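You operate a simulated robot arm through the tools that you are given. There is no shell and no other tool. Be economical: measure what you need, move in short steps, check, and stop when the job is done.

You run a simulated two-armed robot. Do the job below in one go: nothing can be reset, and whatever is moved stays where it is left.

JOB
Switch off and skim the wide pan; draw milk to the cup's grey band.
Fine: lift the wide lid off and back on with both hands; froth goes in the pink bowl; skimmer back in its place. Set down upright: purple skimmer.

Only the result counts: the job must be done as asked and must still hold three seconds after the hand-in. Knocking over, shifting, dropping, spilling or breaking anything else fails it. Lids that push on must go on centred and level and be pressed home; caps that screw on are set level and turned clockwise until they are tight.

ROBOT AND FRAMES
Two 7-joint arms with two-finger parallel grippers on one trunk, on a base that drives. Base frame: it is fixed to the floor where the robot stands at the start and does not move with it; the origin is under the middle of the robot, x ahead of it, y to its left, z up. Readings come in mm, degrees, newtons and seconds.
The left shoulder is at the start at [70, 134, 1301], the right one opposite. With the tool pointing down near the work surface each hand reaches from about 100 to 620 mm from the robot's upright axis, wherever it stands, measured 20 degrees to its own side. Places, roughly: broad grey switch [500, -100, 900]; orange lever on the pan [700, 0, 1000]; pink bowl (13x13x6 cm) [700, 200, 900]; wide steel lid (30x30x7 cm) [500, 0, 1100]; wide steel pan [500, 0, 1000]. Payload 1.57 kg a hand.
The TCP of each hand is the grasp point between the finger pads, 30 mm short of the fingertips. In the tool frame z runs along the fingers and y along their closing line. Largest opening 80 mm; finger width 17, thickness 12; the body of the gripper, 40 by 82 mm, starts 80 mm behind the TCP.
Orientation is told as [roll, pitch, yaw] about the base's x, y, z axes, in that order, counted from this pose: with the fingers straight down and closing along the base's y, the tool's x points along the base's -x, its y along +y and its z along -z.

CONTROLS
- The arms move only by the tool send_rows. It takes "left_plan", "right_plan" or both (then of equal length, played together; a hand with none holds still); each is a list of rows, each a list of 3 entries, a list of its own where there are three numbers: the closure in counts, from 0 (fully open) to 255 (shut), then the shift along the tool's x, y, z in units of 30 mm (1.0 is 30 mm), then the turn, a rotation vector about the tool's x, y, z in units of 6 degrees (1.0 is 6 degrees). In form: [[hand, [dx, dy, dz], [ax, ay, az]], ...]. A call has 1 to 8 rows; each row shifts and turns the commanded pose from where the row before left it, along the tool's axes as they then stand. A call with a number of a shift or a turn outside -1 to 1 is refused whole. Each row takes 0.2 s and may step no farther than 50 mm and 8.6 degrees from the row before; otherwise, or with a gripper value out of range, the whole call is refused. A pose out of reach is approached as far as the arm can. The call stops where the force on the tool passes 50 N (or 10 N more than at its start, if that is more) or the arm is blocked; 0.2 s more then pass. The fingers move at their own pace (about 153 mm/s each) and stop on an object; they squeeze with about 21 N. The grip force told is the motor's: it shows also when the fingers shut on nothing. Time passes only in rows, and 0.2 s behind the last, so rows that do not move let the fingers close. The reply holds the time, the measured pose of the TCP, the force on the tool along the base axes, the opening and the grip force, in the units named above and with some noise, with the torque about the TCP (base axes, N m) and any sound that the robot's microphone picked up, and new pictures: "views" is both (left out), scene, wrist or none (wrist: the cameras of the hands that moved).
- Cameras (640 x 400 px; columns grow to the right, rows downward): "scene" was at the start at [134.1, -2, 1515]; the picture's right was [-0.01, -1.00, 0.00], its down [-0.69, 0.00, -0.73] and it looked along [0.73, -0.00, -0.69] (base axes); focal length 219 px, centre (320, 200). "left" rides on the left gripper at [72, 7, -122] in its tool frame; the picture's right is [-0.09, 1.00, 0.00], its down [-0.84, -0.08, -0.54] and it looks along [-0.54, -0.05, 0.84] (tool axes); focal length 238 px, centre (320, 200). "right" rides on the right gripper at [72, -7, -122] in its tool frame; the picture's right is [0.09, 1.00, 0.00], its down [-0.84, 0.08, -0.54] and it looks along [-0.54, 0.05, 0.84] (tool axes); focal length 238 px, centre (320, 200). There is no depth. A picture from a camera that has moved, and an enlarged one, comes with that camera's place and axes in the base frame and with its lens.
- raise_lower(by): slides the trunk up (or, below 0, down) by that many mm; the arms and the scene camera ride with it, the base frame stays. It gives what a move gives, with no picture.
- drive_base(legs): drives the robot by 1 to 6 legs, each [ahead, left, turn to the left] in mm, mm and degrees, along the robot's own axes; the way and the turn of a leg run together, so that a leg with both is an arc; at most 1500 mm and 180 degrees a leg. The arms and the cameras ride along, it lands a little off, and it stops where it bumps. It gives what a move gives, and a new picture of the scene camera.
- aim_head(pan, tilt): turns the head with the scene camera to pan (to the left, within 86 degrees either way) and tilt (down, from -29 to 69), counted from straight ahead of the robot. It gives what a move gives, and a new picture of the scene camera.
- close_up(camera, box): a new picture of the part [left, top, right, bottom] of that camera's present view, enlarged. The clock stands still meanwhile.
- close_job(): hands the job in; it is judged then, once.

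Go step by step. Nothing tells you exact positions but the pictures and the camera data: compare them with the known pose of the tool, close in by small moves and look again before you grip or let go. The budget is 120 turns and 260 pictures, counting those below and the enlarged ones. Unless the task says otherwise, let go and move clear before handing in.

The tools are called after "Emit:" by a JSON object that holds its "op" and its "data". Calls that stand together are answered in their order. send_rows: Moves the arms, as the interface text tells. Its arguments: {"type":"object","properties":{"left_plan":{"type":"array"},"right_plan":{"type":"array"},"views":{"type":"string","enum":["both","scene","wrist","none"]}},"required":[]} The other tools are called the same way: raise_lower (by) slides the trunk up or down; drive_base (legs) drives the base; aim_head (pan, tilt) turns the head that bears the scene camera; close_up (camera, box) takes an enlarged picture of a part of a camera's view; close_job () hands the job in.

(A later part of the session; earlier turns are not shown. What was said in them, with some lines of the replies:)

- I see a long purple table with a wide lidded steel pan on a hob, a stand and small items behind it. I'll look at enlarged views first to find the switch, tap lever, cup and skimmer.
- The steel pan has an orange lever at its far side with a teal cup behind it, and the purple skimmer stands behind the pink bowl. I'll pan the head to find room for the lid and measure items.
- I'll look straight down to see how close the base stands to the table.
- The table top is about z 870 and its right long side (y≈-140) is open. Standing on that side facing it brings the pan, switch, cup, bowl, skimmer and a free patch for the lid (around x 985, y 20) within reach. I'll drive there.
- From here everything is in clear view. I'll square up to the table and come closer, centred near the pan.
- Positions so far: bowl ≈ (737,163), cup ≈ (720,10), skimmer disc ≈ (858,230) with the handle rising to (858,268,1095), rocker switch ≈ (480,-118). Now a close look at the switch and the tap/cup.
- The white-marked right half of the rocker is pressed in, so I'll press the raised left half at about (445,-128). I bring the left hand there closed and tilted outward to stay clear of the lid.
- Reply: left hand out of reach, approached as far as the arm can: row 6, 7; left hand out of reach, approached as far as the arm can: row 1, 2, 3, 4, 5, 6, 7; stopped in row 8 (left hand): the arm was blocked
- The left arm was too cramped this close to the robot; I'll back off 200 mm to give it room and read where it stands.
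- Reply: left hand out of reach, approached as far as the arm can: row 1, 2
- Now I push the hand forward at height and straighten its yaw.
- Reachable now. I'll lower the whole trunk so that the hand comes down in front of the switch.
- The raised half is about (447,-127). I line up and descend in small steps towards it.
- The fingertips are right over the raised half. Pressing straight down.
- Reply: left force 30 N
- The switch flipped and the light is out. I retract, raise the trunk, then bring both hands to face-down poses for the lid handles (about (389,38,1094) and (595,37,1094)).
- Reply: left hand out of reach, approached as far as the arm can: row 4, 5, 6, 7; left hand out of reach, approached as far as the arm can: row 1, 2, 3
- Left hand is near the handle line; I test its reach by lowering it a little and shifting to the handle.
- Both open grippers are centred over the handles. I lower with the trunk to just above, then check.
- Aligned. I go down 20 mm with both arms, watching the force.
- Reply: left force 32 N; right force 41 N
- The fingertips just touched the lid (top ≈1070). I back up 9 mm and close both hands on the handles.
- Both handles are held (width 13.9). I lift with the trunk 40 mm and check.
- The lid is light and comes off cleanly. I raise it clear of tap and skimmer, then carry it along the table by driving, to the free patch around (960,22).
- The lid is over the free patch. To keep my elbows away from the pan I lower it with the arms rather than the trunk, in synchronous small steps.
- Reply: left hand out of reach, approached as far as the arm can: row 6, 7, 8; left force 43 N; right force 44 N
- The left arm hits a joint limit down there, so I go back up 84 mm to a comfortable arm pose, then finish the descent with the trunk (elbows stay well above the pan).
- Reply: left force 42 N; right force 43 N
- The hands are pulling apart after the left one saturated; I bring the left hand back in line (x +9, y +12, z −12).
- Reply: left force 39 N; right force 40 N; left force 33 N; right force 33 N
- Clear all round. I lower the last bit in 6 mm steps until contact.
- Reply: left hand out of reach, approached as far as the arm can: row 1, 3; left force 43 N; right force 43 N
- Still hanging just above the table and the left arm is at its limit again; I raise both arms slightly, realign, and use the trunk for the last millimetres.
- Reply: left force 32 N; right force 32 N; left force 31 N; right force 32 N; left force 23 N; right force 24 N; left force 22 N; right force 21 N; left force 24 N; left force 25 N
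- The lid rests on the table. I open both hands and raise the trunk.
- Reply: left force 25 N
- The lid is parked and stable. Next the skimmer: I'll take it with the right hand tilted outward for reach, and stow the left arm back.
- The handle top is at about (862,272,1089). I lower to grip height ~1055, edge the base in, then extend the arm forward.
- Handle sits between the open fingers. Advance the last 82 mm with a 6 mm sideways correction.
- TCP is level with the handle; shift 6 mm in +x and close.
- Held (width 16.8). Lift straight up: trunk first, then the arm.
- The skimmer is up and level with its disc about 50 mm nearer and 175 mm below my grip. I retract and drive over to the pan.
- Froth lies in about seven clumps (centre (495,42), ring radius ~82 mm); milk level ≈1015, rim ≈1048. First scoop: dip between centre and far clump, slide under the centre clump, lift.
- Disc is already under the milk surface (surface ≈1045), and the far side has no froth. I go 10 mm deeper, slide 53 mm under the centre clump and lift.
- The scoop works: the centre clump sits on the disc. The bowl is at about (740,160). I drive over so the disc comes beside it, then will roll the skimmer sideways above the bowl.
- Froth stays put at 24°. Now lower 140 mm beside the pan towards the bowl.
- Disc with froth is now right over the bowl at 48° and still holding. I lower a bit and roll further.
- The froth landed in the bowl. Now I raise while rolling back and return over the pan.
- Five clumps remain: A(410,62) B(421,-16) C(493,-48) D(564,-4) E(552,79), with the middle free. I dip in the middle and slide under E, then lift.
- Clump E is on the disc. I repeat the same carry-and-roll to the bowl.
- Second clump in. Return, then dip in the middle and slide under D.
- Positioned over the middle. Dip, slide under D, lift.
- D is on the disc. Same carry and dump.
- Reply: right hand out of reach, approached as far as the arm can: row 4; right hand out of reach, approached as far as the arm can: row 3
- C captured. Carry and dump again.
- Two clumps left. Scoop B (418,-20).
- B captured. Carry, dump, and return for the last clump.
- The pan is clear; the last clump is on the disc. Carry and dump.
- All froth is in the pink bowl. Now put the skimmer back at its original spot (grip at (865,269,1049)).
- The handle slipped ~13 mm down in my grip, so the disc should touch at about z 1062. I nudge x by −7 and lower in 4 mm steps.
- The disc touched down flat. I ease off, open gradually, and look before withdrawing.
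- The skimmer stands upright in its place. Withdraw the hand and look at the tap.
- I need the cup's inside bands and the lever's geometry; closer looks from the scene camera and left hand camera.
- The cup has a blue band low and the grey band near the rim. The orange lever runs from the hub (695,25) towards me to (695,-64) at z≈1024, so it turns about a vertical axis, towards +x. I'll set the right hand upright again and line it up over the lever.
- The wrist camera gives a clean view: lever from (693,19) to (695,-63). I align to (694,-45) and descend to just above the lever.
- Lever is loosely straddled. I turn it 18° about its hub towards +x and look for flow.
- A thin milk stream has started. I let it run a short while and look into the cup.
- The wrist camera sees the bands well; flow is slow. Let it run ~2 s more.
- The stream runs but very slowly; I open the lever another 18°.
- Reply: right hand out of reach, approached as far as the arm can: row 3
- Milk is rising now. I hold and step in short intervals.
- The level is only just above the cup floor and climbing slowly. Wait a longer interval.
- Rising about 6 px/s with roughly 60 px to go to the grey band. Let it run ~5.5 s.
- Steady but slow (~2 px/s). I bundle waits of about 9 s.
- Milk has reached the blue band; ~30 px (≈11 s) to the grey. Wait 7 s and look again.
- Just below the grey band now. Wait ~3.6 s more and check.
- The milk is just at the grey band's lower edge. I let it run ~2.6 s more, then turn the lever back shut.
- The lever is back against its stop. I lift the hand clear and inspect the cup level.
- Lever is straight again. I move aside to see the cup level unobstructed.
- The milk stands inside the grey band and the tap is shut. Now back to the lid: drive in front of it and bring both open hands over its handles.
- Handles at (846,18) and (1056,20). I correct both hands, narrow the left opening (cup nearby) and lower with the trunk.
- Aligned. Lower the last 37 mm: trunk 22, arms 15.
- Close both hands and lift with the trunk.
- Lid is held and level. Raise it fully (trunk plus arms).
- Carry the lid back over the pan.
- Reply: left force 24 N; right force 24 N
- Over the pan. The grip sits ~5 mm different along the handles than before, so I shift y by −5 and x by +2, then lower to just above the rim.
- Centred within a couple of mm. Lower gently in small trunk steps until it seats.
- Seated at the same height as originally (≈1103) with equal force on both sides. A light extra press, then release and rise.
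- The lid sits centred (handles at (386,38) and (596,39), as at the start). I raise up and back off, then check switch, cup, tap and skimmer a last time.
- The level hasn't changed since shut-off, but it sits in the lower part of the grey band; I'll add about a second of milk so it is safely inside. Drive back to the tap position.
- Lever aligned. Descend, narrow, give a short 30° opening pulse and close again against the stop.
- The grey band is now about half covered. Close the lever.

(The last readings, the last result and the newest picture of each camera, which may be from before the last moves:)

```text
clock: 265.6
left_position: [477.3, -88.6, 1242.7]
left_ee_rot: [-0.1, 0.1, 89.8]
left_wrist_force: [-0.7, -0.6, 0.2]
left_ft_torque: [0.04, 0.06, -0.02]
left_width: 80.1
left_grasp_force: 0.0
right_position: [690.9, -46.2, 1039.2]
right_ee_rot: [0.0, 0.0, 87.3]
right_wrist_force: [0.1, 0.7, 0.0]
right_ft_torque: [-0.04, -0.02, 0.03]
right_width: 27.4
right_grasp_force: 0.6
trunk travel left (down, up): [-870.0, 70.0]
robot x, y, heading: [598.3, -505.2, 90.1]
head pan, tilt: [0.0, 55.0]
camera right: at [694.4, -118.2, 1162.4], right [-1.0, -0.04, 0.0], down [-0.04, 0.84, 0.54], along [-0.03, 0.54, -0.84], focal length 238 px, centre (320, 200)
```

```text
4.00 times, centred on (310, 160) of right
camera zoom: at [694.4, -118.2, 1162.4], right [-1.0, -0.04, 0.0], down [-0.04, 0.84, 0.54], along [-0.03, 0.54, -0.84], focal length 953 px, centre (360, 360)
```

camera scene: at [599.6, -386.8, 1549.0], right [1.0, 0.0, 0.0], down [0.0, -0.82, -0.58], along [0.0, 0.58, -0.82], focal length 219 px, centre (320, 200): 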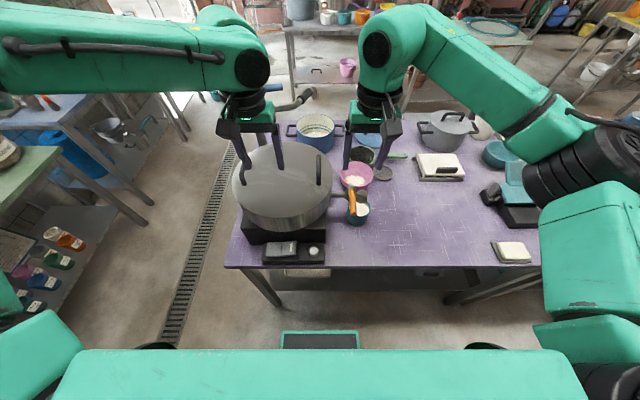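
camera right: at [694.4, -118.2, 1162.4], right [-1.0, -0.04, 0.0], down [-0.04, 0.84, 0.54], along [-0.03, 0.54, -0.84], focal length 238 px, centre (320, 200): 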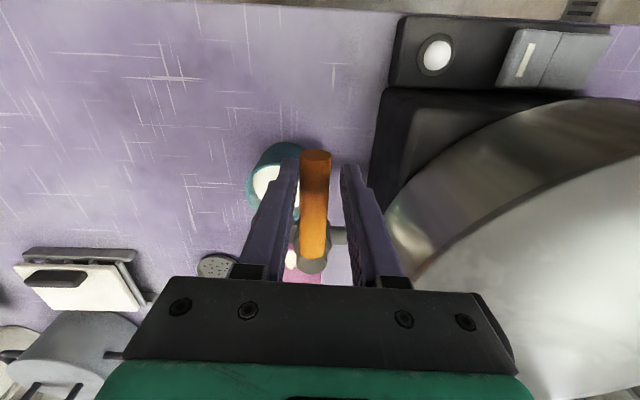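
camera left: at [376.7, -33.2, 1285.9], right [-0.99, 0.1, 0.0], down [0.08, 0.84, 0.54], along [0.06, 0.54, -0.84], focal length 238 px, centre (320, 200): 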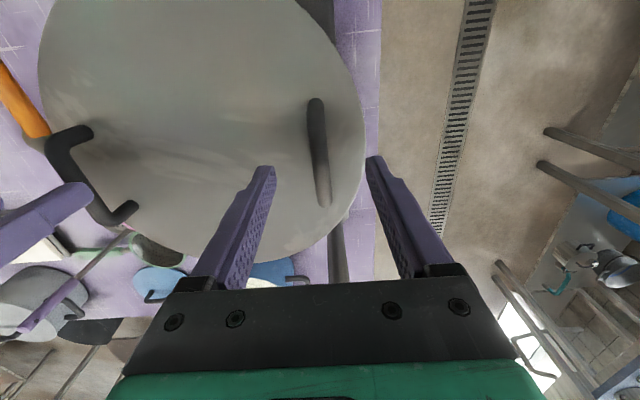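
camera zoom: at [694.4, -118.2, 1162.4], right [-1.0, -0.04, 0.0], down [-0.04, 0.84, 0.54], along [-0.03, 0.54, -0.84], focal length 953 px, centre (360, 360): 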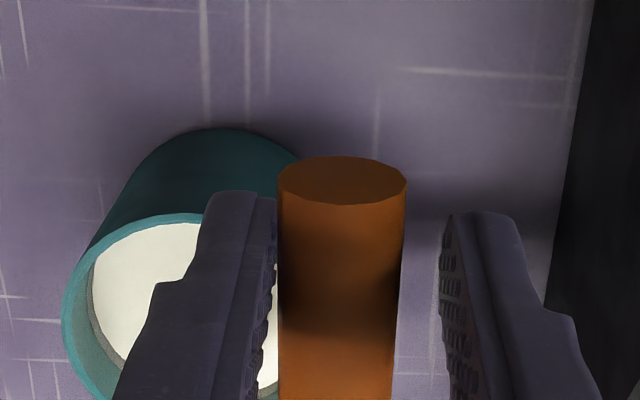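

Closed against the stop as before. Lift clear, back away and check the final state.

Emit:
{"op": "send_rows", "data": {"right_plan": [[170, [0, -0.1, 0], [0, 0, 0]], [140, [0, 0, -0.5], [0, 0, 0]], [140, [0, 0, -0.9], [0, 0, 0]], [140, [0, 0, -0.9], [0, 0, 0]], [140, [0, 0, -0.9], [0, 0, 0]], [140, [0, 0, 0], [0, 0, 0]]], "views": "none"}}

Emit:
{"op": "drive_base", "data": {"legs": [[-150, 0, 0], [0, -180, 0]]}}

Emit:
{"op": "close_up", "data": {"camera": "scene", "box": [140, 80, 380, 250]}}

Emit:
{"op": "close_up", "data": {"camera": "scene", "box": [285, 155, 317, 180]}}

```text
clock: 267.0
left_position: [478.2, -89.1, 1241.7]
left_ee_rot: [-0.1, 0.2, 89.8]
left_wrist_force: [-1.1, 0.0, -0.2]
left_ft_torque: [-0.01, 0.02, -0.04]
left_width: 79.9
left_grasp_force: 0.1
right_position: [692.5, -46.7, 1135.0]
right_ee_rot: [0.1, 0.1, 87.2]
right_wrist_force: [-0.9, 0.8, 0.1]
right_ft_torque: [0.02, -0.04, 0.0]
right_width: 36.2
right_grasp_force: 0.1
trunk travel left (down, up): [-870.0, 70.0]
robot x, y, heading: [603.1, -502.2, 90.1]
head pan, tilt: [0.0, 55.0]
```

```text
clock: 269.4
left_position: [652.4, -237.4, 1240.8]
left_ee_rot: [-0.4, 0.0, 89.8]
left_wrist_force: [-0.4, 0.2, 0.3]
left_ft_torque: [-0.02, 0.01, -0.01]
left_width: 80.0
left_grasp_force: 0.1
right_position: [866.6, -195.9, 1134.7]
right_ee_rot: [0.1, 0.2, 87.2]
right_wrist_force: [-0.8, -0.3, 0.2]
right_ft_torque: [0.02, -0.05, 0.02]
right_width: 36.2
right_grasp_force: 0.0
trunk travel left (down, up): [-870.0, 70.0]
robot x, y, heading: [774.2, -650.1, 90.1]
head pan, tilt: [0.0, 55.0]
camera scene: at [773.6, -529.7, 1494.4], right [1.0, 0.0, 0.0], down [0.0, -0.82, -0.57], along [0.0, 0.57, -0.82], focal length 219 px, centre (320, 200)
```

scene: 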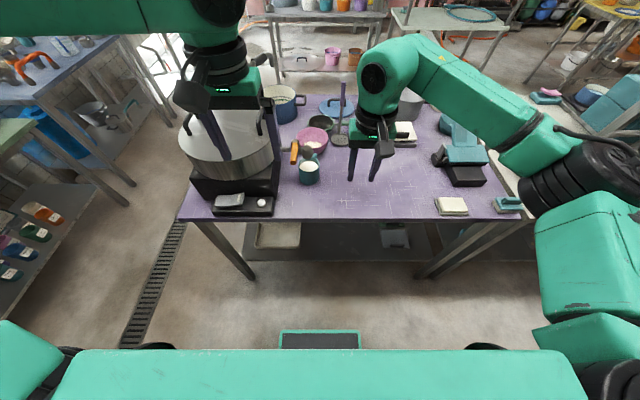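

```text
2.35 times, centred on (260, 165) of scene
camera zoom: at [773.6, -529.7, 1494.4], right [1.0, 0.0, 0.0], down [0.0, -0.82, -0.57], along [0.0, 0.57, -0.82], focal length 515 px, centre (461, 282)
```

zoom: 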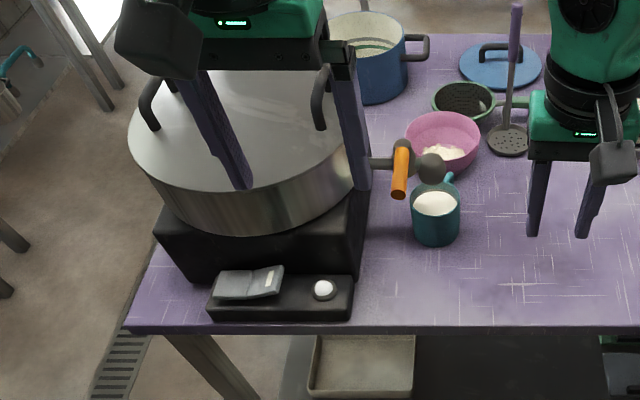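

```text
16.00 times, centred on (301, 168) of scene
camera zoom: at [773.6, -529.7, 1494.4], right [1.0, 0.0, 0.0], down [0.0, -0.82, -0.57], along [0.0, 0.57, -0.82], focal length 3504 px, centre (624, 720)
```

zoom: 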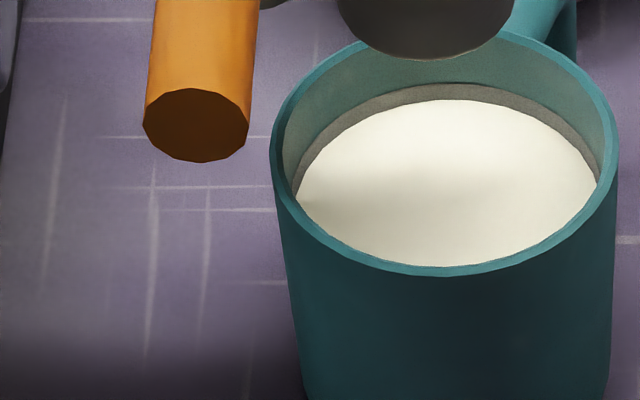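

The milk surface is inside the grey band and the tap is shut. The switch is off, the lid is seated, the froth is in the pink bowl and the skimmer stands upright in its place. Handing in.

Emit:
{"op": "close_job", "data": {}}

```text
The job is handed in.
```

I finished every step and handed the job in; I don't have the verdict.

- **Pan:** it is switched off, and all six clumps of froth are in the pink bowl.
- **Lid:** I lifted it off and set it back with both hands. It sits centred and level on the pan.
- **Milk:** the cup is filled to about the middle of the grey band, judged by eye from the camera pictures. It took two draws, and the tap is shut.
- **Skimmer:** the purple skimmer stands upright where it was.

I saw nothing spilled, knocked over or moved out of place.
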